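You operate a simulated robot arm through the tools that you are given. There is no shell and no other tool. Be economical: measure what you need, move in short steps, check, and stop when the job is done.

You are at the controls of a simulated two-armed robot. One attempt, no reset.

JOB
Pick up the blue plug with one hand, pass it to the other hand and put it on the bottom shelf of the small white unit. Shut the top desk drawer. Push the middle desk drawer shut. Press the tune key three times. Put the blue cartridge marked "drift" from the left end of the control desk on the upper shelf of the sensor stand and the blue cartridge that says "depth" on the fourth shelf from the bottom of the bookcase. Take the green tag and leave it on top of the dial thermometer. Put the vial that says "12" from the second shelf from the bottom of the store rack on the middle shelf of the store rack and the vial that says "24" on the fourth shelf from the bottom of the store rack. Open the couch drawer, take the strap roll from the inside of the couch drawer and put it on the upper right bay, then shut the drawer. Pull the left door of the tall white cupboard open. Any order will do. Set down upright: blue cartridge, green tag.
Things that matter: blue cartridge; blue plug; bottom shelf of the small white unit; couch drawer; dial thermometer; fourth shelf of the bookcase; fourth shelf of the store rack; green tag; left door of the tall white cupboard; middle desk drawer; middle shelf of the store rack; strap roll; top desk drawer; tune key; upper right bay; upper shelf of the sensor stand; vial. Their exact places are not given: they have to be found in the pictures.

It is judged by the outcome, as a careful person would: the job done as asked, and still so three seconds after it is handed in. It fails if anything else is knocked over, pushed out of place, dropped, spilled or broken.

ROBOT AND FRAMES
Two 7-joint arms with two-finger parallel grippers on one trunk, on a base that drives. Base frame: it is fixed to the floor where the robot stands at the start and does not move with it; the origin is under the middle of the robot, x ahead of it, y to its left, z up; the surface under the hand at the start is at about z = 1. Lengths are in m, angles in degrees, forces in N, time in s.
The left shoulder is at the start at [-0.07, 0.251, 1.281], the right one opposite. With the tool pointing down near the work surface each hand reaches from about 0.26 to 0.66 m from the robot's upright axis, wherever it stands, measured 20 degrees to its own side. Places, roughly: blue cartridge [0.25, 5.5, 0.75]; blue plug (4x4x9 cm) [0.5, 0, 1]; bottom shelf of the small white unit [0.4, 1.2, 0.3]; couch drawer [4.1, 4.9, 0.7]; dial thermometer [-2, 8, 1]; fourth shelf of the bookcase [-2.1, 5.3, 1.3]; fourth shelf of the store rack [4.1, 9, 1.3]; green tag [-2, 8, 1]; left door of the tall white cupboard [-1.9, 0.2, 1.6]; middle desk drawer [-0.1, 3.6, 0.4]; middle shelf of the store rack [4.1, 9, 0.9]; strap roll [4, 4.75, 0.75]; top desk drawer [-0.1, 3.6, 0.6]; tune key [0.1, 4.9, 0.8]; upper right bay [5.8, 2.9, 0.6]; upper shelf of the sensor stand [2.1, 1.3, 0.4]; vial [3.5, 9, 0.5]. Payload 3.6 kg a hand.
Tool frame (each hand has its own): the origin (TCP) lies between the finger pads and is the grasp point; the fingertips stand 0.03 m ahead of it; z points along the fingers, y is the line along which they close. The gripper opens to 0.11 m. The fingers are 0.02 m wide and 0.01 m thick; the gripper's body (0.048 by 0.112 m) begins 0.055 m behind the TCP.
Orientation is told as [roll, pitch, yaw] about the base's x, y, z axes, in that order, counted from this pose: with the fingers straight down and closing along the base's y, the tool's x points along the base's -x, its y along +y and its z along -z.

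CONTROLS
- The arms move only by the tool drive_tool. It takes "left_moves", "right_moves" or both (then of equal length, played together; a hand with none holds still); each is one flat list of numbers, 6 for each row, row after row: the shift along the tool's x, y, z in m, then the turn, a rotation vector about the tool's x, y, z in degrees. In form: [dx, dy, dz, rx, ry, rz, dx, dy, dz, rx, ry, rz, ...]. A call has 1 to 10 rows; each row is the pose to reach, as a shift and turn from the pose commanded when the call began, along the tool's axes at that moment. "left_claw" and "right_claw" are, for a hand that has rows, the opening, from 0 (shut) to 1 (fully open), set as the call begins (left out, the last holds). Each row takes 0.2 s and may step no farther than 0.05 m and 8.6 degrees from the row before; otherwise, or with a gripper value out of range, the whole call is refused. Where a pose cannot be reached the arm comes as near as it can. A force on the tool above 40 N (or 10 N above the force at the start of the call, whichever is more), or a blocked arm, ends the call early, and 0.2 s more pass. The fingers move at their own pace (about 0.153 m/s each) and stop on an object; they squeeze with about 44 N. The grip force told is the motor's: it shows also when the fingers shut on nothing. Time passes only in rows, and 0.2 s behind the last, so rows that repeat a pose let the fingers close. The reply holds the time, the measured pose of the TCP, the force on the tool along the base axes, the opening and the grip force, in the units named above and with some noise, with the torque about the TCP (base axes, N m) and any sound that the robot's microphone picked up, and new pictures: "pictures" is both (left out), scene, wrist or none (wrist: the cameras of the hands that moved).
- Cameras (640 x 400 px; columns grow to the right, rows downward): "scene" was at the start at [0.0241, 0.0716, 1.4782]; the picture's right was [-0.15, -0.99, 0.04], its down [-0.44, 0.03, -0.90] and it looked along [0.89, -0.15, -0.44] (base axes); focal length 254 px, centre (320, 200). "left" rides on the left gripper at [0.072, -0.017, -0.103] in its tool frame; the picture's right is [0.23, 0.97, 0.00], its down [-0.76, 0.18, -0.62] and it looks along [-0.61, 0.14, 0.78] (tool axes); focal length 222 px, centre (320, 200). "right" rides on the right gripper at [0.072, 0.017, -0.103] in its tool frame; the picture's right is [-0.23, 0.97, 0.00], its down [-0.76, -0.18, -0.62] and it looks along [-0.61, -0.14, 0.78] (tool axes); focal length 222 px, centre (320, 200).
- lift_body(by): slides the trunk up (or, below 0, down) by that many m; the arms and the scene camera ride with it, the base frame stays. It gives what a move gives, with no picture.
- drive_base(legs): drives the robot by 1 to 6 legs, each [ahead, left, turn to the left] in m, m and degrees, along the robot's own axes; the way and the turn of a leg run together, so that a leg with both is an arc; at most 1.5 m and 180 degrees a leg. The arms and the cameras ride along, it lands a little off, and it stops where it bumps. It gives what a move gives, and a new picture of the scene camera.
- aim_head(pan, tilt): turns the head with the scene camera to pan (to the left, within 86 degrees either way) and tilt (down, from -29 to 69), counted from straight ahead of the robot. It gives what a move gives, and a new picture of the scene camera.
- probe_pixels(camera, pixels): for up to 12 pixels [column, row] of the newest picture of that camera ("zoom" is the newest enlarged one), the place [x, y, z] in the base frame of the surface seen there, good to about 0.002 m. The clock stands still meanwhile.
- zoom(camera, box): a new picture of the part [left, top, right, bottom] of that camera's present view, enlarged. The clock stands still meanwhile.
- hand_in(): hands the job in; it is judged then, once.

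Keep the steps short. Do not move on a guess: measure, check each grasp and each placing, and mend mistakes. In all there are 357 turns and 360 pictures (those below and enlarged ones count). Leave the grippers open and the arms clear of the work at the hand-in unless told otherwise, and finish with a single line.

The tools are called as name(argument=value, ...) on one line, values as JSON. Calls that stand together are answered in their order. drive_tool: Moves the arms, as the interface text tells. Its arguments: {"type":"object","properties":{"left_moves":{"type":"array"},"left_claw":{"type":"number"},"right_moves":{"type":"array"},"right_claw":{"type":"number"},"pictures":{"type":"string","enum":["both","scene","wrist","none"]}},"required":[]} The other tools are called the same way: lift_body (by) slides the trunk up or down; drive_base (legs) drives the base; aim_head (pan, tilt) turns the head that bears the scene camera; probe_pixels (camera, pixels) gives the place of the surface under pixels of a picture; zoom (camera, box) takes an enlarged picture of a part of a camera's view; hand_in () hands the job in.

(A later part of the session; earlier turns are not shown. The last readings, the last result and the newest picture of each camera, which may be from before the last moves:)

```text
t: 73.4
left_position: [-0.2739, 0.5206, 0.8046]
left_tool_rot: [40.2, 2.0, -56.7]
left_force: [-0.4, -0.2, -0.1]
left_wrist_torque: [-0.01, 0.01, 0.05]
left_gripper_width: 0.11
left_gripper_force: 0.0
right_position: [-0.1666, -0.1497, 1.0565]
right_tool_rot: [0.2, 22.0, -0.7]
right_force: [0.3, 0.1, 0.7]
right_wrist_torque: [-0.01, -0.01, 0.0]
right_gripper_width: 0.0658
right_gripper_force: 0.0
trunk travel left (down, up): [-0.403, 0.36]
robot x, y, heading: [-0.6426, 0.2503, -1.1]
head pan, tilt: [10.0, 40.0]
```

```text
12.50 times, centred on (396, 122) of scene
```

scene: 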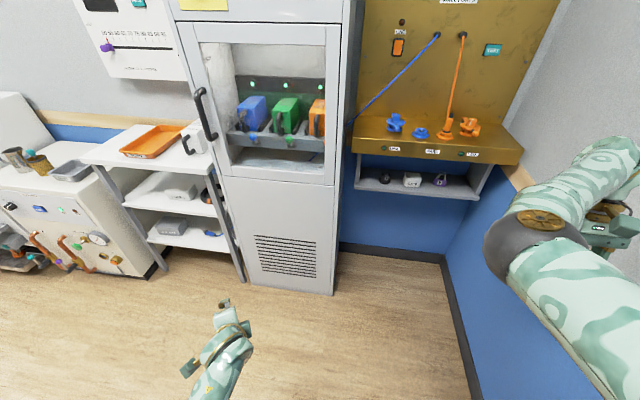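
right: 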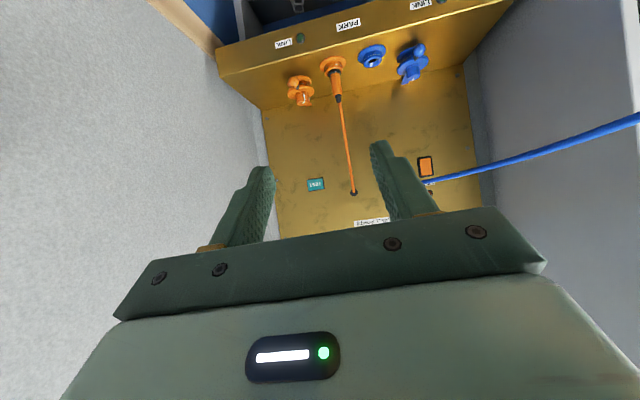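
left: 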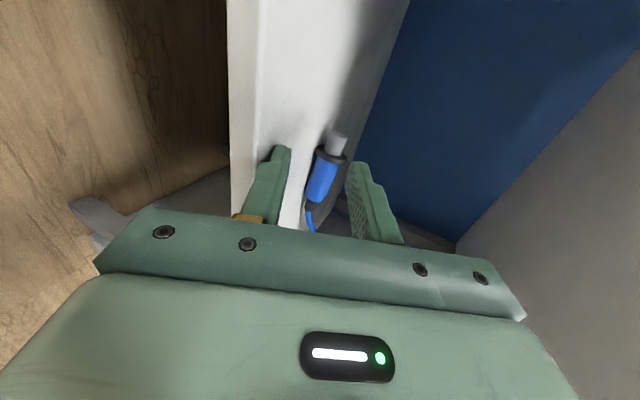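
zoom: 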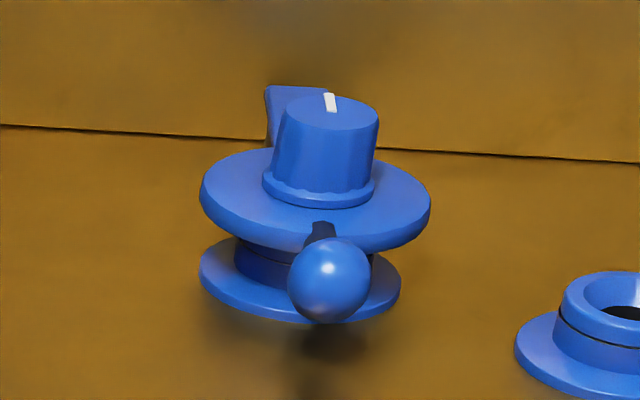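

The orange knob's white mark has been turned (it faces front now; blue's faces back, as orange's did at the start). I want to turn it back ~138° clockwise. First tuck the left hand to its side so I can approach the bench safely.

drive_tool(left_moves=[0.0306, 0.0063, -0.0217, 4.2, 2.01, -6.11, 0.0611, 0.0127, -0.0433, 8.4, 4.02, -12.22, 0.0917, 0.019, -0.065, 12.6, 6.03, -18.33, 0.1222, 0.0253, -0.0867, 16.8, 8.04, -24.44, 0.1528, 0.0317, -0.1083, 21, 10.06, -30.56, 0.1833, 0.038, -0.13, 25.2, 12.07, -36.67, 0.2139, 0.0443, -0.1517, 29.4, 14.08, -42.78, 0.2444, 0.0507, -0.1733, 33.6, 16.09, -48.89, 0.275, 0.057, -0.195, 37.8, 18.1, -55], pictures="none")

drive_tool(right_moves=[0, 0, -0.03, 0, -7.3, 0, -0.01, 0.02, -0.06, 0, -14.6, 0, -0.02, 0.04, -0.09, 0, -22, 0, -0.03, 0.05, -0.12, 0, -22, 0, -0.04, 0.06, -0.15, 0, -22, 0], right_claw=0.6, pictures="none")

```text
t: 74.2
left_position: [-0.3451, 0.6294, 0.8829]
left_tool_rot: [33.8, 3.6, -42.4]
left_force: [0.1, 0.0, 0.1]
left_wrist_torque: [0.0, 0.02, 0.0]
left_gripper_width: 0.1099
left_gripper_force: 0.1
right_position: [-0.1671, -0.1504, 1.059]
right_tool_rot: [0.0, 22.0, -0.8]
right_force: [0.4, -0.1, 0.4]
right_wrist_torque: [-0.02, 0.0, 0.0]
right_gripper_width: 0.0657
right_gripper_force: 0.1
trunk travel left (down, up): [-0.403, 0.36]
robot x, y, heading: [-0.6495, 0.2462, -0.9]
head pan, tilt: [10.0, 40.0]
stopped in row 4 (left hand): the arm was blocked; the commanded pose is now the measured one
```

```text
t: 75.4
left_position: [-0.3456, 0.6286, 0.8827]
left_tool_rot: [34.0, 3.6, -42.4]
left_force: [0.0, -0.4, -0.2]
left_wrist_torque: [0.01, 0.0, 0.0]
left_gripper_width: 0.11
left_gripper_force: 0.1
right_position: [-0.0727, -0.0931, 1.1819]
right_tool_rot: [0.1, 0.0, -0.7]
right_force: [1.0, 0.2, 0.3]
right_wrist_torque: [0.02, -0.01, 0.03]
right_gripper_width: 0.0661
right_gripper_force: 0.1
trunk travel left (down, up): [-0.403, 0.36]
robot x, y, heading: [-0.646, 0.2446, -0.9]
head pan, tilt: [10.0, 40.0]
```

drive_tool(left_moves=[0, 0, -0.02, 4.2, 2.0, -6.1, 0, 0, -0.04, 8.4, 4.0, -12.2, 0, 0, -0.06, 12.6, 6.0, -18.3, 0, 0, -0.08, 16.8, 8.0, -24.4, 0, 0, -0.1, 21, 10, -30.5, 0, 0, -0.12, 25.2, 12, -36.6, 0, 0, -0.12, 29.4, 14, -42.7], pictures="none")

aim_head(pan=55, tilt=40)

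```text
t: 76.0
left_position: [-0.3552, 0.6729, 0.94]
left_tool_rot: [36.2, 7.9, -33.1]
left_force: [-0.2, -0.4, -0.5]
left_wrist_torque: [0.01, -0.02, 0.0]
left_gripper_width: 0.11
left_gripper_force: 0.1
right_position: [-0.0727, -0.0937, 1.1809]
right_tool_rot: [-0.1, 0.1, -0.7]
right_force: [1.0, -0.5, -0.8]
right_wrist_torque: [-0.01, 0.04, -0.01]
right_gripper_width: 0.066
right_gripper_force: 0.0
trunk travel left (down, up): [-0.403, 0.36]
robot x, y, heading: [-0.6463, 0.2458, -1.0]
head pan, tilt: [10.0, 40.0]
stopped in row 3 (left hand): the arm was blocked; the commanded pose is now the measured one
```

```text
t: 77.1
left_position: [-0.3541, 0.6722, 0.9412]
left_tool_rot: [36.2, 8.0, -33.2]
left_force: [-0.5, 0.1, 0.5]
left_wrist_torque: [0.01, -0.01, -0.04]
left_gripper_width: 0.11
left_gripper_force: 0.1
right_position: [-0.0735, -0.0937, 1.1814]
right_tool_rot: [0.0, 0.0, -0.9]
right_force: [-0.7, 0.1, 0.8]
right_wrist_torque: [0.02, 0.0, -0.02]
right_gripper_width: 0.0661
right_gripper_force: 0.0
trunk travel left (down, up): [-0.403, 0.36]
robot x, y, heading: [-0.6466, 0.2467, -1.0]
head pan, tilt: [55.0, 40.0]
```

scene: 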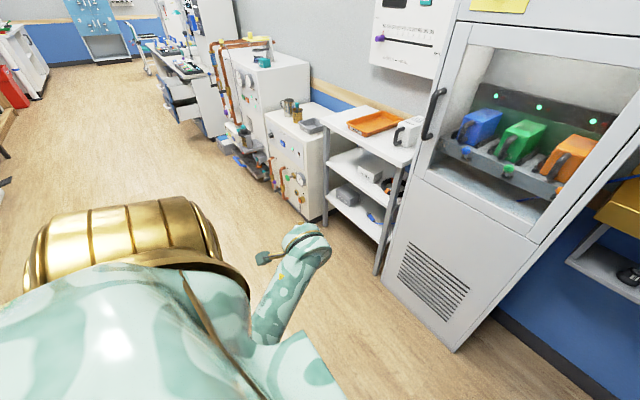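

The left arm is folded awkwardly. I'll extend it forward and up into free space while squaring it.

drive_tool(left_moves=[-0.0291, 0.0148, -0.027, 4.67, 0.37, -4.32, -0.0583, 0.0295, -0.054, 9.35, 0.75, -8.65, -0.0874, 0.0443, -0.081, 14.03, 1.13, -12.98, -0.1165, 0.059, -0.108, 18.7, 1.5, -17.3, -0.1456, 0.0738, -0.135, 23.4, 1.88, -21.6, -0.1748, 0.0885, -0.162, 28.05, 2.25, -25.95, -0.2039, 0.1033, -0.189, 32.7, 2.63, -30.3, -0.233, 0.118, -0.216, 37.4, 3, -34.6], pictures="none")

```text
t: 77.7
left_position: [-0.3179, 0.6962, 1.0187]
left_tool_rot: [38.8, 9.4, -24.0]
left_force: [-0.7, -0.6, 0.2]
left_wrist_torque: [0.01, -0.03, 0.03]
left_gripper_width: 0.1103
left_gripper_force: 0.1
right_position: [-0.0729, -0.0934, 1.1807]
right_tool_rot: [0.1, 0.1, -0.8]
right_force: [-0.4, 0.5, -0.3]
right_wrist_torque: [0.01, -0.05, 0.03]
right_gripper_width: 0.0659
right_gripper_force: 0.1
trunk travel left (down, up): [-0.403, 0.36]
robot x, y, heading: [-0.6448, 0.2441, -0.9]
head pan, tilt: [55.0, 40.0]
stopped in row 2 (left hand): the arm was blocked; the commanded pose is now the measured one
```

drive_tool(left_moves=[-0.0287, 0.007, -0.0339, 0, 0, 0, -0.0574, 0.014, -0.0677, 0, 0, 0, -0.0861, 0.021, -0.1016, 0, 0, 0, -0.1149, 0.028, -0.1354, 0, 0, 0, -0.1436, 0.035, -0.1693, 0, 0, 0, -0.1723, 0.042, -0.2031, 0, 0, 0, -0.201, 0.049, -0.237, 0, 0, 0], pictures="none")

```text
t: 79.3
left_position: [-0.1468, 0.5029, 1.1952]
left_tool_rot: [38.7, 9.4, -24.2]
left_force: [0.1, -0.4, 1.0]
left_wrist_torque: [0.02, 0.0, 0.02]
left_gripper_width: 0.1101
left_gripper_force: 0.1
right_position: [-0.0724, -0.0938, 1.1795]
right_tool_rot: [0.1, 0.0, -0.8]
right_force: [-0.6, 0.3, -0.6]
right_wrist_torque: [-0.02, -0.03, 0.02]
right_gripper_width: 0.0662
right_gripper_force: 0.1
trunk travel left (down, up): [-0.403, 0.36]
robot x, y, heading: [-0.6486, 0.2444, -1.1]
head pan, tilt: [55.0, 40.0]
```

drive_tool(left_moves=[0, 0, 0, 6.7, -0.1, -4.4, 0, 0, 0, 13.4, -0.3, -8.7, 0, 0, 0, 20, -0.4, -13.1, 0, 0, 0, 26.7, -0.5, -17.5, 0, 0, 0, 33.4, -0.7, -21.8, 0, 0, 0, 40.1, -0.8, -26.2], pictures="none")

drive_tool(left_moves=[0.04, 0, 0, 0, 0, 0, 0.08, 0, 0, 0, 0, 0, 0.12, 0, 0, 0, 0, 0, 0.16, 0, 0, 0, 0, 0, 0.2, 0, 0, 0, 0, 0], pictures="none")

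```text
t: 80.7
left_position: [-0.0976, 0.5381, 1.1973]
left_tool_rot: [-0.2, 0.0, 0.2]
left_force: [0.3, -0.3, -0.2]
left_wrist_torque: [0.01, -0.03, 0.01]
left_gripper_width: 0.1099
left_gripper_force: 0.1
left hand out of reach, approached as far as the arm can: row 1, 2, 3, 4, 5, 6
right_position: [-0.0727, -0.0937, 1.1819]
right_tool_rot: [0.1, 0.0, -0.8]
right_force: [-0.2, -0.1, -0.3]
right_wrist_torque: [-0.02, 0.02, -0.01]
right_gripper_width: 0.066
right_gripper_force: 0.1
trunk travel left (down, up): [-0.403, 0.36]
robot x, y, heading: [-0.6476, 0.2436, -1.2]
head pan, tilt: [55.0, 40.0]
```

```text
t: 81.9
left_position: [-0.2561, 0.6317, 1.1952]
left_tool_rot: [0.0, 0.1, -0.1]
left_force: [0.6, -0.2, 0.8]
left_wrist_torque: [0.01, 0.0, 0.05]
left_gripper_width: 0.1098
left_gripper_force: 0.1
left hand out of reach, approached as far as the arm can: row 1, 2, 3, 4, 5
right_position: [-0.0714, -0.0947, 1.1805]
right_tool_rot: [0.1, 0.0, -0.8]
right_force: [0.1, 0.6, 0.1]
right_wrist_torque: [-0.01, 0.01, 0.0]
right_gripper_width: 0.0659
right_gripper_force: 0.1
trunk travel left (down, up): [-0.403, 0.36]
robot x, y, heading: [-0.6485, 0.2503, -1.0]
head pan, tilt: [55.0, 40.0]
```

drive_tool(left_moves=[0.0, -0.04, 0, 0, 0, 0, 0.0, -0.08, 0, 0, 0, 0, 0.03, -0.12, 0, 0, 0, 0, 0.06, -0.16, 0, 0, 0, 0, 0.09, -0.18, 0, 0, 0, 0], pictures="none")

aim_head(pan=30, tilt=35)

```text
t: 83.1
left_position: [-0.269, 0.635, 1.1991]
left_tool_rot: [-0.1, 0.0, 0.1]
left_force: [-1.1, 0.3, 0.5]
left_wrist_torque: [0.02, 0.01, 0.0]
left_gripper_width: 0.1099
left_gripper_force: 0.1
left hand out of reach, approached as far as the arm can: row 1, 2, 3, 4, 5
right_position: [-0.0729, -0.0935, 1.1815]
right_tool_rot: [0.1, 0.0, -0.8]
right_force: [-0.2, -0.1, 1.0]
right_wrist_torque: [-0.01, -0.01, 0.01]
right_gripper_width: 0.0659
right_gripper_force: 0.1
trunk travel left (down, up): [-0.403, 0.36]
robot x, y, heading: [-0.6494, 0.2428, -0.9]
head pan, tilt: [55.0, 40.0]
```

```text
t: 84.0
left_position: [-0.2685, 0.6342, 1.1995]
left_tool_rot: [-0.1, 0.0, 0.0]
left_force: [0.0, -0.6, -0.3]
left_wrist_torque: [-0.01, -0.02, 0.03]
left_gripper_width: 0.1097
left_gripper_force: 0.0
right_position: [-0.0732, -0.0943, 1.1804]
right_tool_rot: [0.1, 0.1, -0.8]
right_force: [-0.2, -0.2, -0.4]
right_wrist_torque: [0.03, 0.0, 0.0]
right_gripper_width: 0.0661
right_gripper_force: 0.1
trunk travel left (down, up): [-0.403, 0.36]
robot x, y, heading: [-0.6477, 0.2431, -1.0]
head pan, tilt: [30.0, 35.0]
```

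scene: 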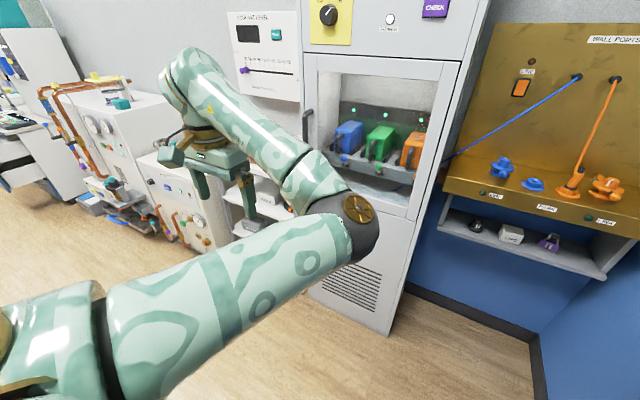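

The left elbow is on the inside. I'll extend the arm nearly straight forward, then bring it back so that the elbow falls outside.

drive_tool(left_moves=[-0.045, -0.01, 0, 0, 0, 0, -0.09, -0.02, 0, 0, 0, 0, -0.135, -0.03, 0, 0, 0, 0, -0.18, -0.04, 0, 0, 0, 0, -0.225, -0.05, 0, 0, 0, 0, -0.27, -0.06, 0, 0, 0, 0, -0.31, -0.07, 0, 0, 0, 0, -0.35, -0.08, 0, 0, 0, 0, -0.39, -0.09, 0, 0, 0, 0, -0.42, -0.1, 0, 0, 0, 0], pictures="scene")

```text
t: 86.2
left_position: [-0.0005, 0.5291, 1.1754]
left_tool_rot: [0.0, 0.0, 0.1]
left_force: [0.5, -0.5, 0.3]
left_wrist_torque: [0.01, 0.01, 0.0]
left_gripper_width: 0.1099
left_gripper_force: 0.0
left hand out of reach, approached as far as the arm can: row 6, 7, 8, 9, 10
right_position: [-0.0719, -0.0941, 1.1799]
right_tool_rot: [0.0, 0.0, -0.7]
right_force: [-0.1, 0.6, 0.3]
right_wrist_torque: [-0.02, 0.03, -0.03]
right_gripper_width: 0.0661
right_gripper_force: 0.0
trunk travel left (down, up): [-0.403, 0.36]
robot x, y, heading: [-0.6453, 0.2464, -0.9]
head pan, tilt: [30.0, 35.0]
```

scene: 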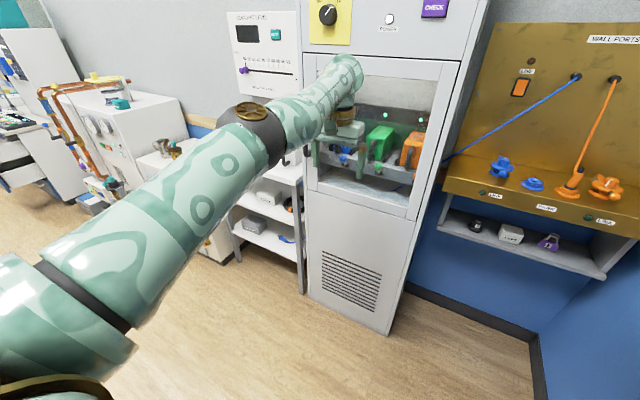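

The arm is now elbow-out. Bring it back: inward first, then retract.

drive_tool(left_moves=[0.0, -0.04, 0.0, 0, 0, 0, 0.02, -0.08, 0, 0, 0, 0, 0.05, -0.11, 0, 0, 0, 0, 0.09, -0.12, 0, 0, 0, 0, 0.13, -0.12, 0, 0, 0, 0, 0.17, -0.12, 0, 0, 0, 0, 0.21, -0.12, -0.02, 0, 0, 0, 0.25, -0.1, -0.02, 0, 0, 0, 0.29, -0.08, -0.02, 0, 0, 0, 0.31, -0.06, -0.02, 0, 0, 0], pictures="scene")

```text
t: 88.4
left_position: [-0.0142, 0.4506, 1.2459]
left_tool_rot: [-0.2, 0.2, 0.0]
left_force: [0.5, 0.3, -0.1]
left_wrist_torque: [-0.04, 0.03, -0.01]
left_gripper_width: 0.1102
left_gripper_force: 0.1
left hand out of reach, approached as far as the arm can: row 2, 3, 4, 5, 6, 7, 8, 9, 10
right_position: [-0.0721, -0.091, 1.1805]
right_tool_rot: [-0.1, 0.0, -0.8]
right_force: [-0.3, 0.9, 0.7]
right_wrist_torque: [-0.01, 0.0, 0.0]
right_gripper_width: 0.0663
right_gripper_force: 0.1
trunk travel left (down, up): [-0.403, 0.36]
robot x, y, heading: [-0.6454, 0.2482, -0.9]
head pan, tilt: [30.0, 35.0]
```

scene: 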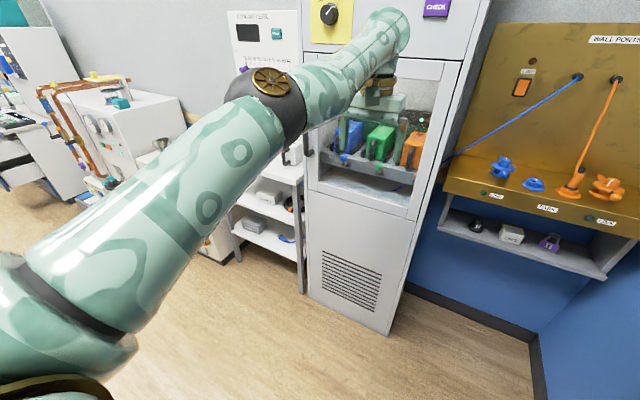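

drive_tool(left_moves=[0.0, 0, 0.04, 0, 0, 0, 0.0, -0.02, 0.08, 0, 0, 0, 0.03, -0.03, 0.11, 0, 0, 0, 0.07, -0.04, 0.13, 0, 0, 0, 0.11, -0.05, 0.15, 0, 0, 0, 0.15, -0.06, 0.15, 0, 0, 0, 0.19, -0.06, 0.15, 0, 0, 0, 0.22, -0.06, 0.13, 0, 0, 0], pictures="scene")

```text
t: 90.2
left_position: [-0.0146, 0.3349, 1.1108]
left_tool_rot: [0.0, 0.0, 0.0]
left_force: [-0.8, 0.0, 0.5]
left_wrist_torque: [0.05, 0.0, -0.02]
left_gripper_width: 0.1097
left_gripper_force: 0.1
left hand out of reach, approached as far as the arm can: row 1, 2, 3, 4, 5, 6, 7, 8
right_position: [-0.0725, -0.0951, 1.1798]
right_tool_rot: [0.2, -0.1, -0.8]
right_force: [-0.4, -1.2, -0.8]
right_wrist_torque: [0.02, -0.02, 0.02]
right_gripper_width: 0.0659
right_gripper_force: 0.0
trunk travel left (down, up): [-0.403, 0.36]
robot x, y, heading: [-0.6456, 0.2491, -1.0]
head pan, tilt: [30.0, 35.0]
```

scene: 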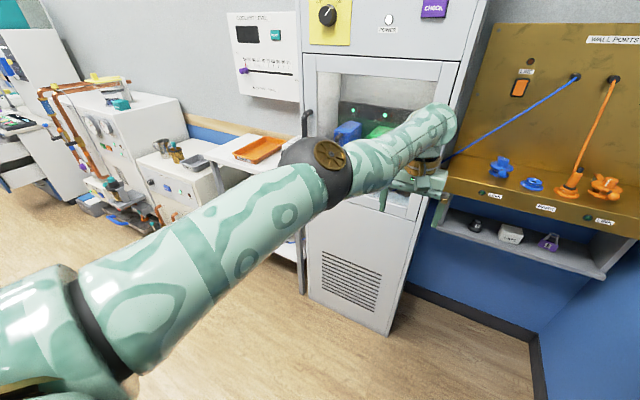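

drive_tool(left_moves=[0.03, 0, 0.0, 0, 0, 0, 0.07, 0, 0, 0, 0, 0, 0.11, 0, 0, 0, 0, 0, 0.15, 0, 0, 0, 0, 0, 0.19, 0, 0, 0, 0, 0, 0.23, 0.03, 0, 0, 0, 0, 0.27, 0.06, -0.02, 0, 0, 0, 0.3, 0.09, -0.05, 0, 0, 0], pictures="scene")

```text
refused: row 7 steps farther than a row can; nothing moved
```

drive_tool(left_moves=[0.03, 0, 0.0, 0, 0, 0, 0.07, 0, 0, 0, 0, 0, 0.11, 0, 0, 0, 0, 0, 0.15, 0, 0, 0, 0, 0, 0.19, 0, 0, 0, 0, 0, 0.22, 0.03, 0, 0, 0, 0, 0.25, 0.06, -0.02, 0, 0, 0, 0.27, 0.09, -0.05, 0, 0, 0], pictures="scene")

```text
t: 92.0
left_position: [-0.0196, 0.356, 1.2047]
left_tool_rot: [-0.2, 0.2, -0.1]
left_force: [0.6, 0.1, 0.1]
left_wrist_torque: [-0.02, -0.03, 0.0]
left_gripper_width: 0.1102
left_gripper_force: 0.0
left hand out of reach, approached as far as the arm can: row 1, 2, 3, 4, 5, 6, 7, 8
right_position: [-0.073, -0.0925, 1.1817]
right_tool_rot: [0.0, -0.1, -0.9]
right_force: [-0.7, -0.5, 0.2]
right_wrist_torque: [0.03, 0.0, 0.0]
right_gripper_width: 0.0662
right_gripper_force: 0.0
trunk travel left (down, up): [-0.403, 0.36]
robot x, y, heading: [-0.649, 0.247, -1.0]
head pan, tilt: [30.0, 35.0]
```

scene: 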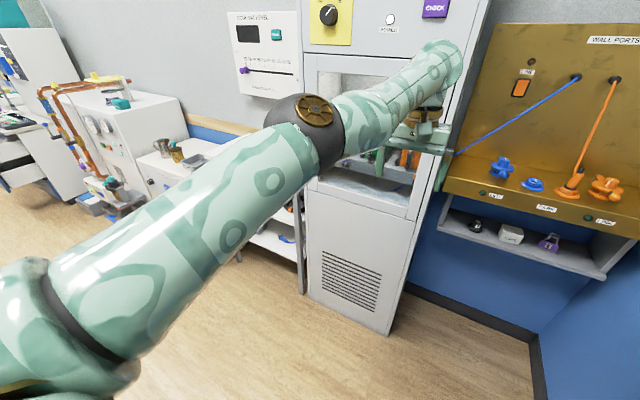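

The wrist seems stuck on a wrong branch. I'll tilt the hand forward so the wrist is relaxed, then retract.

drive_tool(left_moves=[0, 0, 0, 0, -8.5, 0, 0, 0, 0, 0, -17, 0, 0, 0, 0, 0, -25.5, 0, 0, 0, 0, 0, -34, 0, 0, 0, 0, 0, -42.5, 0, 0, 0, 0, 0, -51, 0, 0, 0, 0, 0, -59, 0], pictures="none")

drive_tool(left_moves=[0, 0, -0.04, 0, 0, 0, 0, 0, -0.08, 0, 0, 0, 0.02, 0, -0.12, 0, 0, 0, 0.04, 0, -0.16, 0, 0, 0, 0.06, 0, -0.2, 0, 0, 0, 0.08, 0, -0.24, 0, 0, 0], pictures="scene")

```text
t: 93.6
left_position: [0.1388, 0.2991, 1.2119]
left_tool_rot: [0.0, -59.1, 0.0]
left_force: [0.0, -0.1, -0.2]
left_wrist_torque: [0.0, -0.04, 0.01]
left_gripper_width: 0.1101
left_gripper_force: 0.0
left hand out of reach, approached as far as the arm can: row 1, 2, 3, 4, 5, 6, 7
right_position: [-0.0721, -0.0945, 1.18]
right_tool_rot: [0.0, 0.0, -0.8]
right_force: [0.4, 0.1, -0.1]
right_wrist_torque: [0.02, -0.01, -0.01]
right_gripper_width: 0.0657
right_gripper_force: 0.1
trunk travel left (down, up): [-0.403, 0.36]
robot x, y, heading: [-0.6446, 0.2459, -0.9]
head pan, tilt: [30.0, 35.0]
```

```text
t: 95.0
left_position: [0.1091, 0.2462, 1.2794]
left_tool_rot: [-0.2, -58.9, 0.1]
left_force: [0.5, 0.1, -0.1]
left_wrist_torque: [0.01, -0.03, -0.02]
left_gripper_width: 0.1102
left_gripper_force: 0.1
left hand out of reach, approached as far as the arm can: row 1, 2, 3, 4, 5, 6
right_position: [-0.0713, -0.0943, 1.1813]
right_tool_rot: [0.0, 0.0, -0.8]
right_force: [-0.2, 0.0, -0.1]
right_wrist_torque: [0.02, 0.01, 0.0]
right_gripper_width: 0.0663
right_gripper_force: 0.0
trunk travel left (down, up): [-0.403, 0.36]
robot x, y, heading: [-0.6432, 0.2454, -1.0]
head pan, tilt: [30.0, 35.0]
```

scene: 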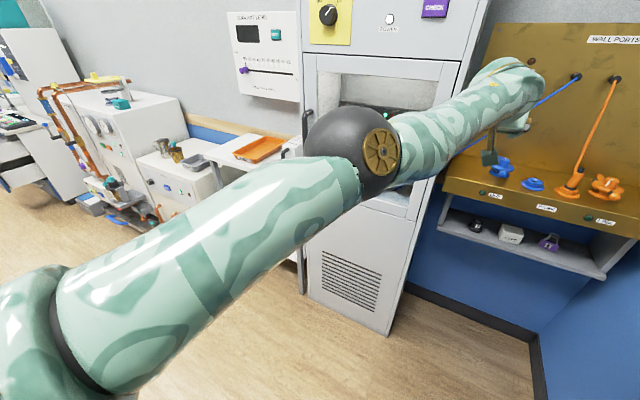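

drive_tool(left_moves=[0.04, 0.01, -0.01, 0, 0, 0, 0.08, 0.02, -0.02, 0, 0, 0, 0.12, 0.03, -0.03, 0, 0, 0, 0.16, 0.04, -0.04, 0, 0, 0, 0.2, 0.05, -0.05, 0, 0, 0, 0.24, 0.05, -0.06, 0, 0, 0, 0.274, 0.05, -0.07, 0, 0, 0], pictures="scene")

```text
t: 96.6
left_position: [0.118, 0.2922, 1.0383]
left_tool_rot: [-0.5, -59.0, 0.3]
left_force: [1.1, -0.8, 2.1]
left_wrist_torque: [-0.02, 0.2, 0.02]
left_gripper_width: 0.1102
left_gripper_force: 0.0
left hand out of reach, approached as far as the arm can: row 1, 2, 3, 4, 5, 6, 7
right_position: [-0.0709, -0.0917, 1.1786]
right_tool_rot: [-0.2, 0.1, -0.9]
right_force: [0.4, -0.1, 0.1]
right_wrist_torque: [-0.02, 0.03, -0.01]
right_gripper_width: 0.0661
right_gripper_force: 0.0
trunk travel left (down, up): [-0.403, 0.36]
robot x, y, heading: [-0.6486, 0.2481, -0.8]
head pan, tilt: [30.0, 35.0]
```

scene: 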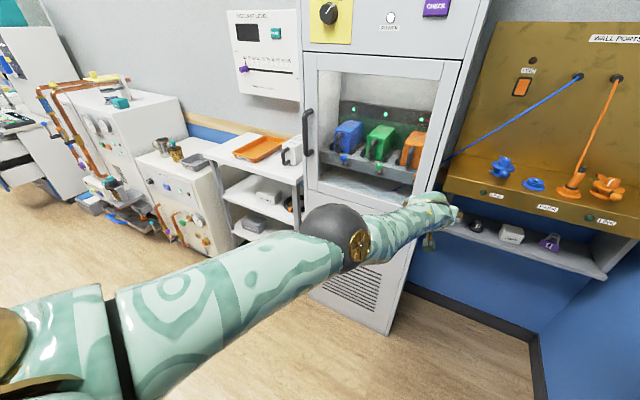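

drive_tool(left_moves=[0.02, 0.02, -0.03, 0, 0, 8, 0.04, 0.04, -0.06, 0, 0, 16, 0.06, 0.06, -0.09, 0, 0, 24, 0.08, 0.08, -0.12, 0, 0, 32, 0.1, 0.1, -0.15, 0, 0, 40, 0.1, 0.1, -0.19, 0, 0, 48, 0.1, 0.1, -0.23, 0, 0, 56, 0.1, 0.1, -0.27, 0, 0, 64], pictures="scene")

```text
t: 98.4
left_position: [0.0976, 0.2824, 0.9981]
left_tool_rot: [56.1, -22.0, -75.9]
left_force: [0.2, -0.1, 0.5]
left_wrist_torque: [0.01, 0.0, 0.04]
left_gripper_width: 0.1099
left_gripper_force: 0.1
left hand out of reach, approached as far as the arm can: row 1, 2, 3, 4, 5, 6, 7, 8
right_position: [-0.0723, -0.0949, 1.1812]
right_tool_rot: [0.2, 0.0, -0.8]
right_force: [-1.0, -0.1, 0.4]
right_wrist_torque: [0.02, 0.0, -0.01]
right_gripper_width: 0.0661
right_gripper_force: 0.0
trunk travel left (down, up): [-0.403, 0.36]
robot x, y, heading: [-0.6488, 0.2475, -0.8]
head pan, tilt: [30.0, 35.0]
```

scene: 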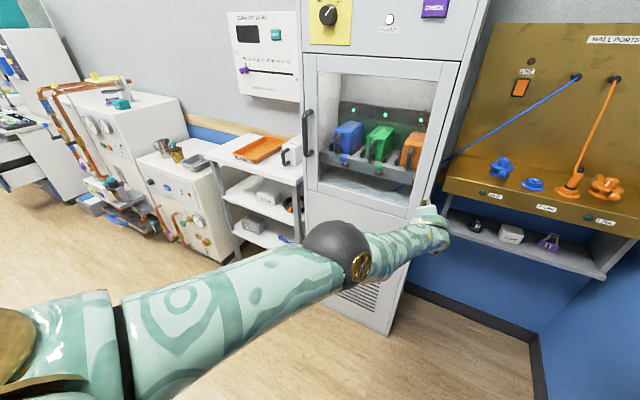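

The elbow can only fold one way; the hinge is nearly right for folding up/right. Retract the hand back, up and slightly right.

drive_tool(left_moves=[-0.014, -0.0106, -0.0345, 0, 0, 0, -0.0285, -0.0213, -0.069, 0, 0, 0, -0.0428, -0.0319, -0.1035, 0, 0, 0, -0.057, -0.0425, -0.138, 0, 0, 0, -0.0713, -0.0531, -0.1725, 0, 0, 0, -0.0855, -0.0638, -0.207, 0, 0, 0, -0.0998, -0.0744, -0.2415, 0, 0, 0, -0.114, -0.085, -0.276, 0, 0, 0], pictures="scene")

```text
t: 100.2
left_position: [0.0829, 0.2063, 1.059]
left_tool_rot: [56.2, -22.1, -75.9]
left_force: [0.1, -0.2, -1.0]
left_wrist_torque: [0.0, -0.03, -0.02]
left_gripper_width: 0.1101
left_gripper_force: 0.0
left hand out of reach, approached as far as the arm can: row 1, 2, 3, 4, 5, 6, 7, 8
right_position: [-0.072, -0.0946, 1.1808]
right_tool_rot: [-0.1, 0.1, -0.7]
right_force: [1.0, -0.6, 0.0]
right_wrist_torque: [0.01, -0.04, 0.01]
right_gripper_width: 0.0658
right_gripper_force: 0.0
trunk travel left (down, up): [-0.403, 0.36]
robot x, y, heading: [-0.646, 0.2448, -1.0]
head pan, tilt: [30.0, 35.0]
```

scene: 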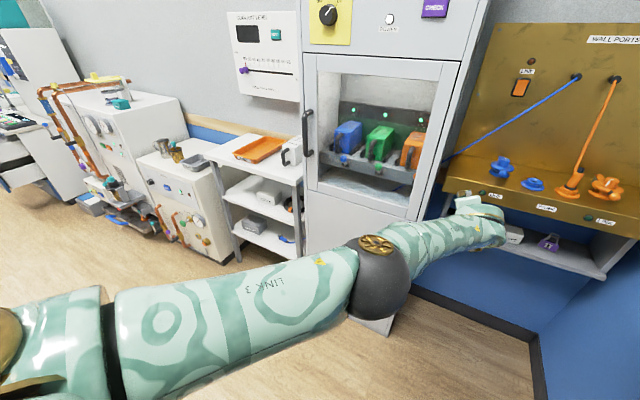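

The "LINK 3" side is up again, like at the start. Retract now.

drive_tool(left_moves=[0, -0.007, -0.035, 0, 0, 0, 0, -0.013, -0.07, 0, 0, 0, 0, -0.02, -0.105, 0, 0, 0, 0, -0.027, -0.14, 0, 0, 0, 0, -0.033, -0.175, 0, 0, 0, 0, -0.04, -0.212, 0, 0, 0], pictures="scene")

```text
t: 101.6
left_position: [0.0842, 0.2064, 1.0591]
left_tool_rot: [56.1, -22.1, -75.8]
left_force: [0.5, 0.7, 0.5]
left_wrist_torque: [0.0, -0.02, -0.02]
left_gripper_width: 0.1101
left_gripper_force: 0.1
left hand out of reach, approached as far as the arm can: row 1, 2, 3, 4, 5, 6
right_position: [-0.0718, -0.0932, 1.1804]
right_tool_rot: [0.0, 0.0, -0.8]
right_force: [-0.5, 0.2, -0.6]
right_wrist_torque: [-0.02, 0.01, 0.0]
right_gripper_width: 0.0662
right_gripper_force: 0.0
trunk travel left (down, up): [-0.403, 0.36]
robot x, y, heading: [-0.6416, 0.2475, -0.9]
head pan, tilt: [30.0, 35.0]
```

scene: 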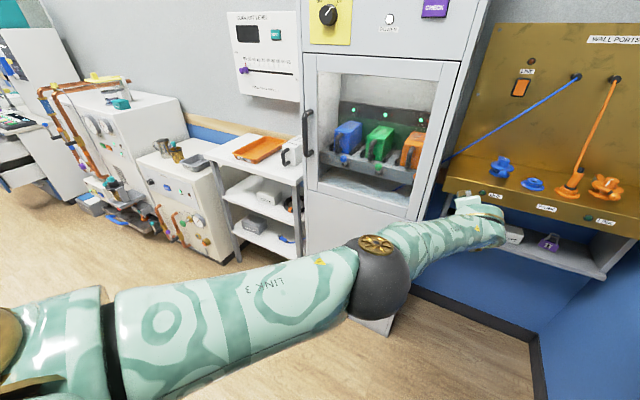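

drive_tool(left_moves=[0, 0, 0, 3.27, 5.24, -5.81, 0, 0, 0, 6.54, 10.48, -11.62, 0, 0, 0, 9.81, 15.72, -17.43, 0, 0, 0, 13.08, 20.96, -23.24, 0, 0, 0, 16.35, 26.2, -29.05, 0, 0, 0, 19.62, 31.44, -34.86, 0, 0, 0, 22.89, 36.68, -40.67, 0, 0, 0, 26.16, 41.92, -46.48, 0, 0, 0, 29.43, 47.16, -52.29, 0, 0, 0, 32.7, 52.4, -58.1], pictures="none")

drive_tool(left_moves=[0.04, 0, 0, 0, 0, 0, 0.08, 0, 0, 0, 0, 0, 0.12, 0, 0, 0, 0, 0, 0.16, 0, 0, 0, 0, 0, 0.2, 0, 0, 0, 0, 0], pictures="scene")

```text
t: 103.8
left_position: [-0.0358, 0.2802, 1.0695]
left_tool_rot: [-0.2, -0.2, -0.1]
left_force: [-0.3, -0.1, 0.8]
left_wrist_torque: [0.03, -0.01, -0.01]
left_gripper_width: 0.1101
left_gripper_force: 0.0
left hand out of reach, approached as far as the arm can: row 1, 2, 3, 4, 5, 6, 7, 8, 9, 10
right_position: [-0.0726, -0.0931, 1.1811]
right_tool_rot: [-0.2, 0.0, -0.7]
right_force: [0.6, 0.3, 0.3]
right_wrist_torque: [0.0, 0.01, 0.01]
right_gripper_width: 0.066
right_gripper_force: 0.0
trunk travel left (down, up): [-0.403, 0.36]
robot x, y, heading: [-0.6448, 0.2469, -0.8]
head pan, tilt: [30.0, 35.0]
```

```text
t: 105.0
left_position: [-0.2359, 0.2778, 1.0711]
left_tool_rot: [0.0, -0.1, 0.1]
left_force: [-0.5, -0.6, 0.4]
left_wrist_torque: [0.02, 0.02, 0.01]
left_gripper_width: 0.1097
left_gripper_force: 0.0
right_position: [-0.0736, -0.0946, 1.1809]
right_tool_rot: [0.0, 0.0, -0.8]
right_force: [0.6, 0.2, -0.2]
right_wrist_torque: [-0.01, 0.0, 0.01]
right_gripper_width: 0.066
right_gripper_force: 0.1
trunk travel left (down, up): [-0.403, 0.36]
robot x, y, heading: [-0.6457, 0.2487, -1.1]
head pan, tilt: [30.0, 35.0]
```

scene: 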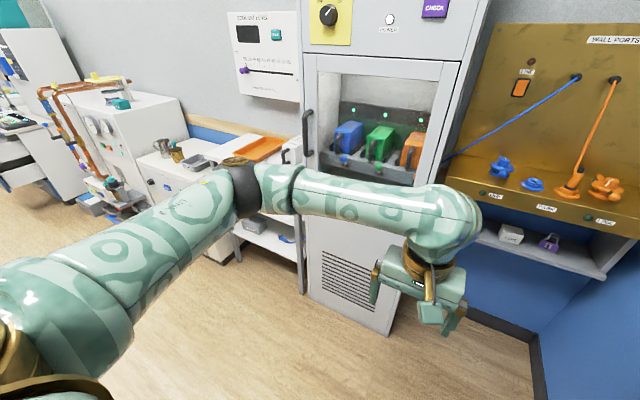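

The left arm is back in a good posture. Park it close in, high and near the centre; then approach the bench with the right hand for the knob.

drive_tool(left_moves=[0.02, 0.02, -0.04, 0, 0, 0, 0.04, 0.04, -0.08, 0, 0, 0, 0.06, 0.06, -0.12, 0, 0, 0, 0.08, 0.07, -0.16, 0, 0, 0], pictures="none")

drive_base(legs=[[0.42, -0.15, 1]])

aim_head(pan=-20, tilt=35)

```text
t: 106.0
left_position: [-0.3185, 0.3486, 1.2302]
left_tool_rot: [-0.1, -0.2, 0.0]
left_force: [-0.1, -0.1, 0.5]
left_wrist_torque: [0.01, 0.0, 0.03]
left_gripper_width: 0.11
left_gripper_force: 0.1
right_position: [-0.0734, -0.0937, 1.181]
right_tool_rot: [0.0, -0.1, -0.8]
right_force: [-0.1, 0.2, 0.5]
right_wrist_torque: [0.02, -0.02, -0.02]
right_gripper_width: 0.066
right_gripper_force: 0.1
trunk travel left (down, up): [-0.403, 0.36]
robot x, y, heading: [-0.6472, 0.2469, -1.2]
head pan, tilt: [30.0, 35.0]
```

```text
t: 108.7
left_position: [0.0928, 0.1971, 1.2289]
left_tool_rot: [0.0, -0.1, 0.8]
left_force: [-0.8, 0.4, 0.5]
left_wrist_torque: [-0.02, -0.01, -0.02]
left_gripper_width: 0.1097
left_gripper_force: 0.2
right_position: [0.3458, -0.2401, 1.1807]
right_tool_rot: [0.0, 0.0, 0.1]
right_force: [0.7, -0.2, -0.1]
right_wrist_torque: [0.0, 0.03, -0.01]
right_gripper_width: 0.066
right_gripper_force: 0.0
trunk travel left (down, up): [-0.403, 0.36]
robot x, y, heading: [-0.2337, 0.0924, -0.1]
head pan, tilt: [30.0, 35.0]
```

scene: 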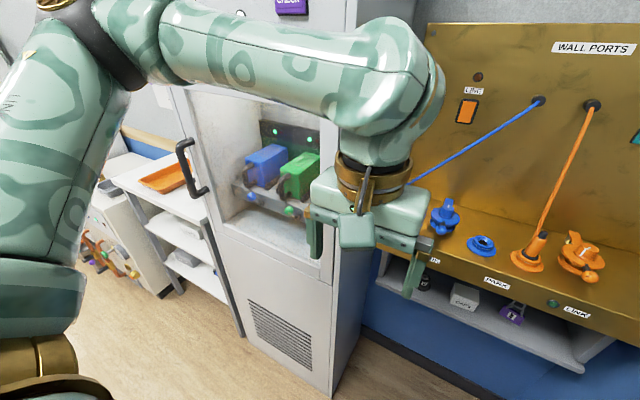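

```text
t: 109.9
left_position: [0.0918, 0.1983, 1.2283]
left_tool_rot: [-0.2, -0.1, 1.0]
left_force: [0.8, 0.3, 0.2]
left_wrist_torque: [0.0, 0.01, 0.0]
left_gripper_width: 0.1096
left_gripper_force: 0.0
right_position: [0.3437, -0.2397, 1.1802]
right_tool_rot: [0.0, -0.1, 0.1]
right_force: [0.2, -0.6, 0.5]
right_wrist_torque: [0.0, -0.02, 0.0]
right_gripper_width: 0.0663
right_gripper_force: 0.0
trunk travel left (down, up): [-0.403, 0.36]
robot x, y, heading: [-0.2334, 0.0936, -0.3]
head pan, tilt: [-20.0, 35.0]
```

scene: 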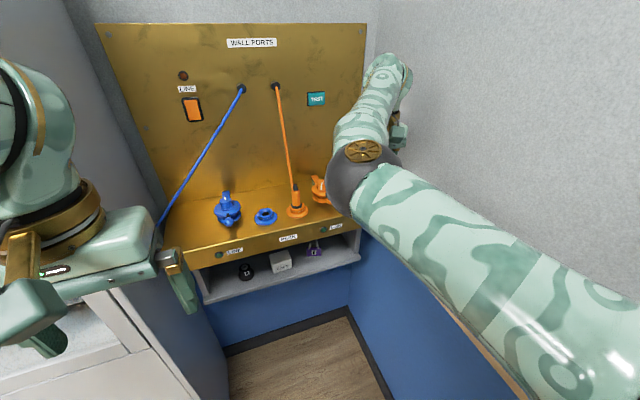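

zoom(camera="right", box=[160, 0, 560, 250])

```text
1.60 times, centred on (360, 125) of right
```

zoom: 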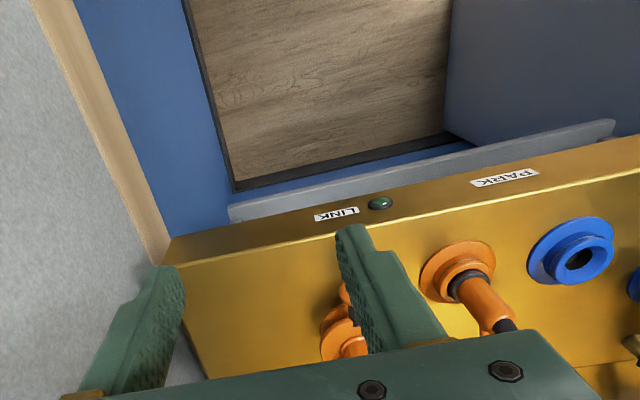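

drive_tool(right_moves=[-0.04, 0.025, 0, 0, 0, 0, -0.08, 0.05, 0, 0, 0, 0, -0.12, 0.07, 0, 0, 0, 0], pictures="wrist")

```text
t: 110.7
left_position: [0.0913, 0.1986, 1.2281]
left_tool_rot: [-0.1, -0.1, 1.1]
left_force: [-0.6, 0.8, 0.6]
left_wrist_torque: [-0.01, -0.01, 0.02]
left_gripper_width: 0.1102
left_gripper_force: 0.1
right_position: [0.4072, -0.166, 1.1786]
right_tool_rot: [0.0, -0.1, 0.0]
right_force: [1.0, -0.3, 0.2]
right_wrist_torque: [0.03, 0.0, 0.0]
right_gripper_width: 0.0657
right_gripper_force: 0.0
right hand out of reach, approached as far as the arm can: row 2, 3
trunk travel left (down, up): [-0.403, 0.36]
robot x, y, heading: [-0.2352, 0.0919, -0.2]
head pan, tilt: [-20.0, 35.0]
```

right: 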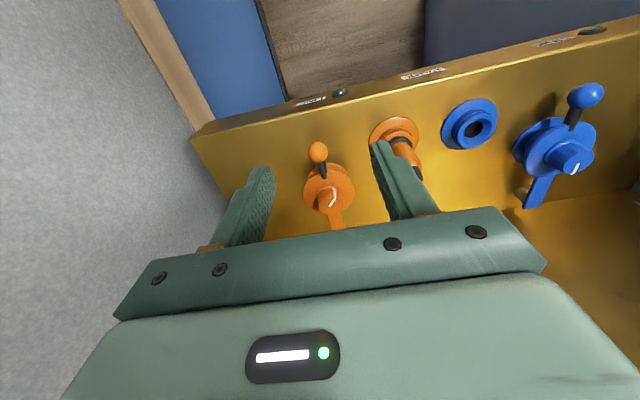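

probe_pixels(camera="right", pixels=[[324, 196], [328, 186], [318, 185], [333, 197], [337, 220], [318, 152], [575, 165]])

zoom(camera="right", box=[280, 130, 380, 240])

zoom(camera="right", box=[500, 70, 620, 210])

```text
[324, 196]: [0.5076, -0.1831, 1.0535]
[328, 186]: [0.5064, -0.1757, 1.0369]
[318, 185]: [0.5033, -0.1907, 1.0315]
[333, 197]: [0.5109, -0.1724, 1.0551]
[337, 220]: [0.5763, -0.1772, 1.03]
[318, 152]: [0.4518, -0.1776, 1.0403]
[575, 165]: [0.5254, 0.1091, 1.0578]
```

```text
3.64 times, centred on (330, 185) of right
```

zoom: 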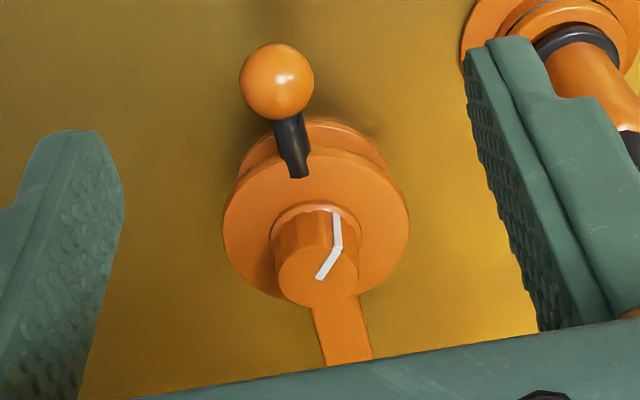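

```text
2.86 times, centred on (560, 140) of right
```

zoom: 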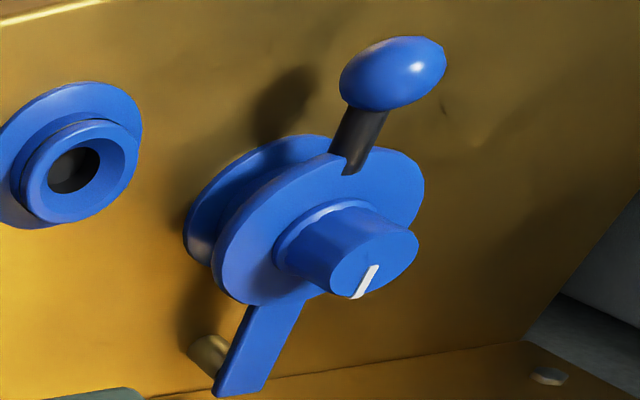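

Knob centre ≈ (0.513, -0.179), top z 1.056; mark at about 144° vs 0° wanted. Drive forward 0.13 and re-measure.

drive_base(legs=[[0.12, 0.0, 0]])

```text
t: 111.9
left_position: [0.2136, 0.198, 1.2282]
left_tool_rot: [-0.1, -0.1, 1.0]
left_force: [0.4, -0.2, -0.1]
left_wrist_torque: [0.0, 0.04, -0.02]
left_gripper_width: 0.1099
left_gripper_force: 0.0
right_position: [0.5305, -0.167, 1.1786]
right_tool_rot: [0.0, 0.0, 0.3]
right_force: [0.1, -0.4, -0.1]
right_wrist_torque: [-0.03, -0.02, -0.04]
right_gripper_width: 0.0661
right_gripper_force: 0.0
trunk travel left (down, up): [-0.403, 0.36]
robot x, y, heading: [-0.1145, 0.0903, 0.2]
head pan, tilt: [-20.0, 35.0]
```

scene: 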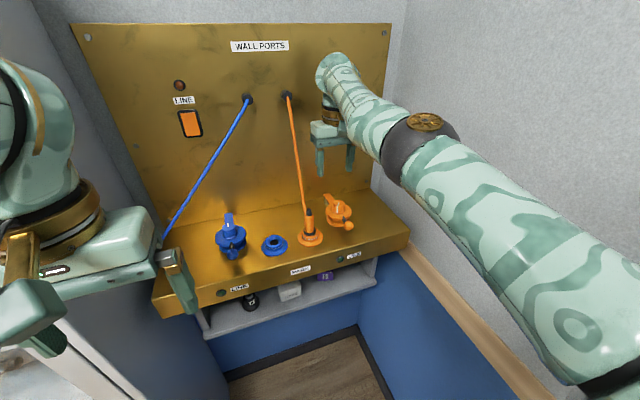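

drive_tool(right_moves=[0.006, -0.004, 0.012, 0, 0, -7.2, 0.012, -0.008, 0.024, 0, 0, -14.4, 0.0175, -0.012, 0.036, 0, 0, -21.6, 0.0175, -0.012, 0.048, 0, 0, -28.8, 0.0175, -0.012, 0.06, 0, 0, -36], pictures="both")

```text
t: 113.1
left_position: [0.2127, 0.1985, 1.2288]
left_tool_rot: [-0.1, -0.1, 1.0]
left_force: [0.6, -0.2, 0.0]
left_wrist_torque: [-0.03, -0.01, -0.02]
left_gripper_width: 0.1099
left_gripper_force: 0.0
right_position: [0.5115, -0.1791, 1.1181]
right_tool_rot: [0.0, -0.1, 36.3]
right_force: [-0.5, 0.3, 0.7]
right_wrist_torque: [0.02, 0.02, 0.03]
right_gripper_width: 0.0662
right_gripper_force: 0.1
trunk travel left (down, up): [-0.403, 0.36]
robot x, y, heading: [-0.116, 0.0894, -0.1]
head pan, tilt: [-20.0, 35.0]
```

scene: 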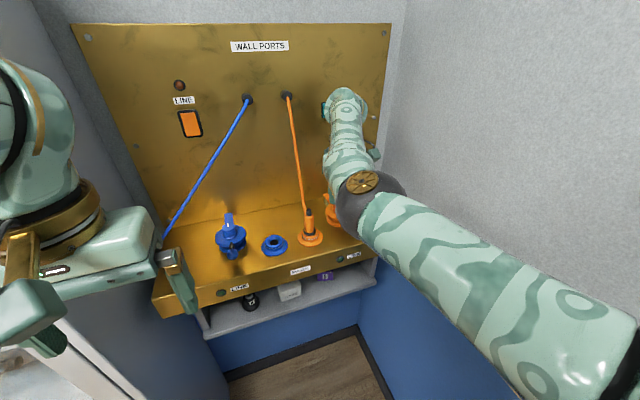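
right: 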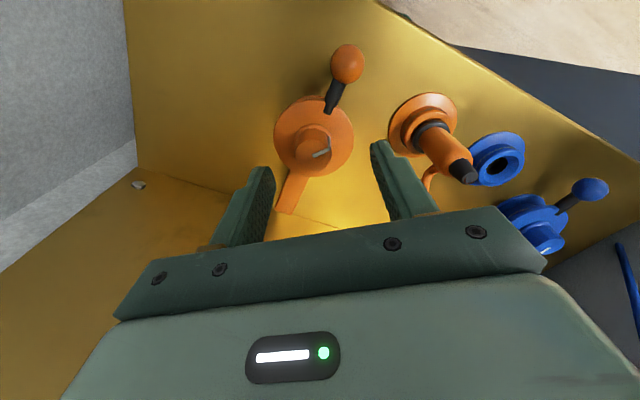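

Lower onto the knob and grip it.

drive_tool(right_moves=[-0.001, 0, 0.017, 0, 0, 0, -0.001, 0, 0.034, 0, 0, 0, -0.001, 0, 0.05, 0, 0, 0, -0.001, 0, 0.05, 0, 0, 0], pictures="wrist")

drive_tool(right_moves=[0, 0, 0, 0, 0, 0, 0, 0, 0, 0, 0, 0, 0, 0, 0, 0, 0, 0], right_claw=0, pictures="wrist")

```text
t: 114.1
left_position: [0.2129, 0.1988, 1.2289]
left_tool_rot: [-0.2, -0.2, 1.0]
left_force: [-0.3, 0.6, 0.9]
left_wrist_torque: [-0.02, 0.01, -0.04]
left_gripper_width: 0.1102
left_gripper_force: 0.0
right_position: [0.511, -0.1779, 1.0696]
right_tool_rot: [0.0, 0.0, 36.2]
right_force: [-1.2, 0.0, 0.2]
right_wrist_torque: [-0.03, 0.0, -0.01]
right_gripper_width: 0.0661
right_gripper_force: 0.0
trunk travel left (down, up): [-0.403, 0.36]
robot x, y, heading: [-0.1138, 0.0928, -0.1]
head pan, tilt: [-20.0, 35.0]
```

right: 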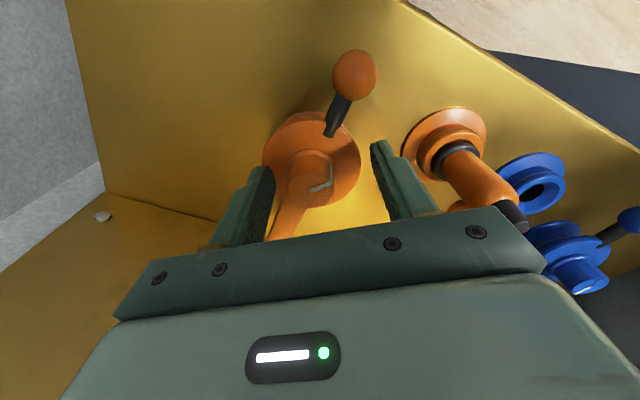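

```text
t: 114.9
left_position: [0.2136, 0.1939, 1.2286]
left_tool_rot: [0.2, -0.1, 0.9]
left_force: [-0.2, 0.6, 1.0]
left_wrist_torque: [-0.02, 0.04, 0.01]
left_gripper_width: 0.1099
left_gripper_force: 0.1
right_position: [0.5131, -0.1882, 1.0695]
right_tool_rot: [-0.1, 0.0, 35.6]
right_force: [17.1, -35.4, 8.7]
right_wrist_torque: [-1.21, -0.59, -0.48]
right_gripper_width: 0.0297
right_gripper_force: 45.1
trunk travel left (down, up): [-0.403, 0.36]
robot x, y, heading: [-0.1143, 0.0917, -0.3]
head pan, tilt: [-20.0, 35.0]
```

right: 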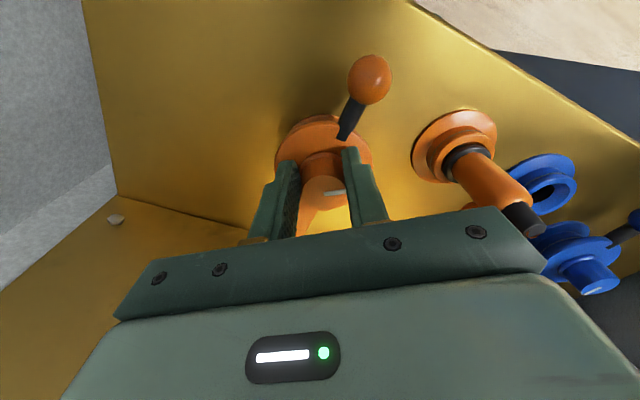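

Gripped, knob centre is ~1 cm further to the right; relieve the offset and turn -72° (clockwise from above).

drive_tool(right_moves=[0, -0.01, 0, 0, 0, 0, 0, -0.01, 0, 0, 0, 8, 0, -0.01, 0, 0, 0, 16, 0, -0.01, 0, 0, 0, 24, 0, -0.01, 0, 0, 0, 32, 0, -0.01, 0, 0, 0, 40, 0, -0.01, 0, 0, 0, 48, 0, -0.01, 0, 0, 0, 56, 0, -0.01, 0, 0, 0, 64, 0, -0.01, 0, 0, 0, 72], pictures="wrist")

```text
t: 117.1
left_position: [0.2096, 0.2033, 1.229]
left_tool_rot: [-0.2, -0.3, 1.1]
left_force: [-0.9, -0.4, -0.4]
left_wrist_torque: [0.01, 0.01, 0.03]
left_gripper_width: 0.1101
left_gripper_force: 0.0
right_position: [0.5158, -0.1794, 1.0701]
right_tool_rot: [0.2, -0.1, -35.6]
right_force: [-28.3, 27.3, -11.6]
right_wrist_torque: [0.91, 1.06, 0.08]
right_gripper_width: 0.0293
right_gripper_force: 45.2
trunk travel left (down, up): [-0.403, 0.36]
robot x, y, heading: [-0.1136, 0.0906, 0.2]
head pan, tilt: [-20.0, 35.0]
```

right: 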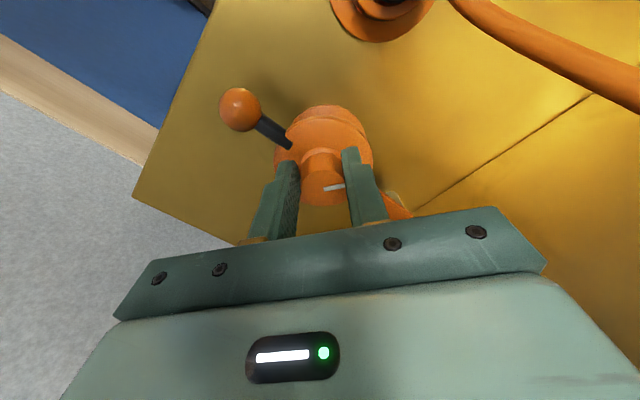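

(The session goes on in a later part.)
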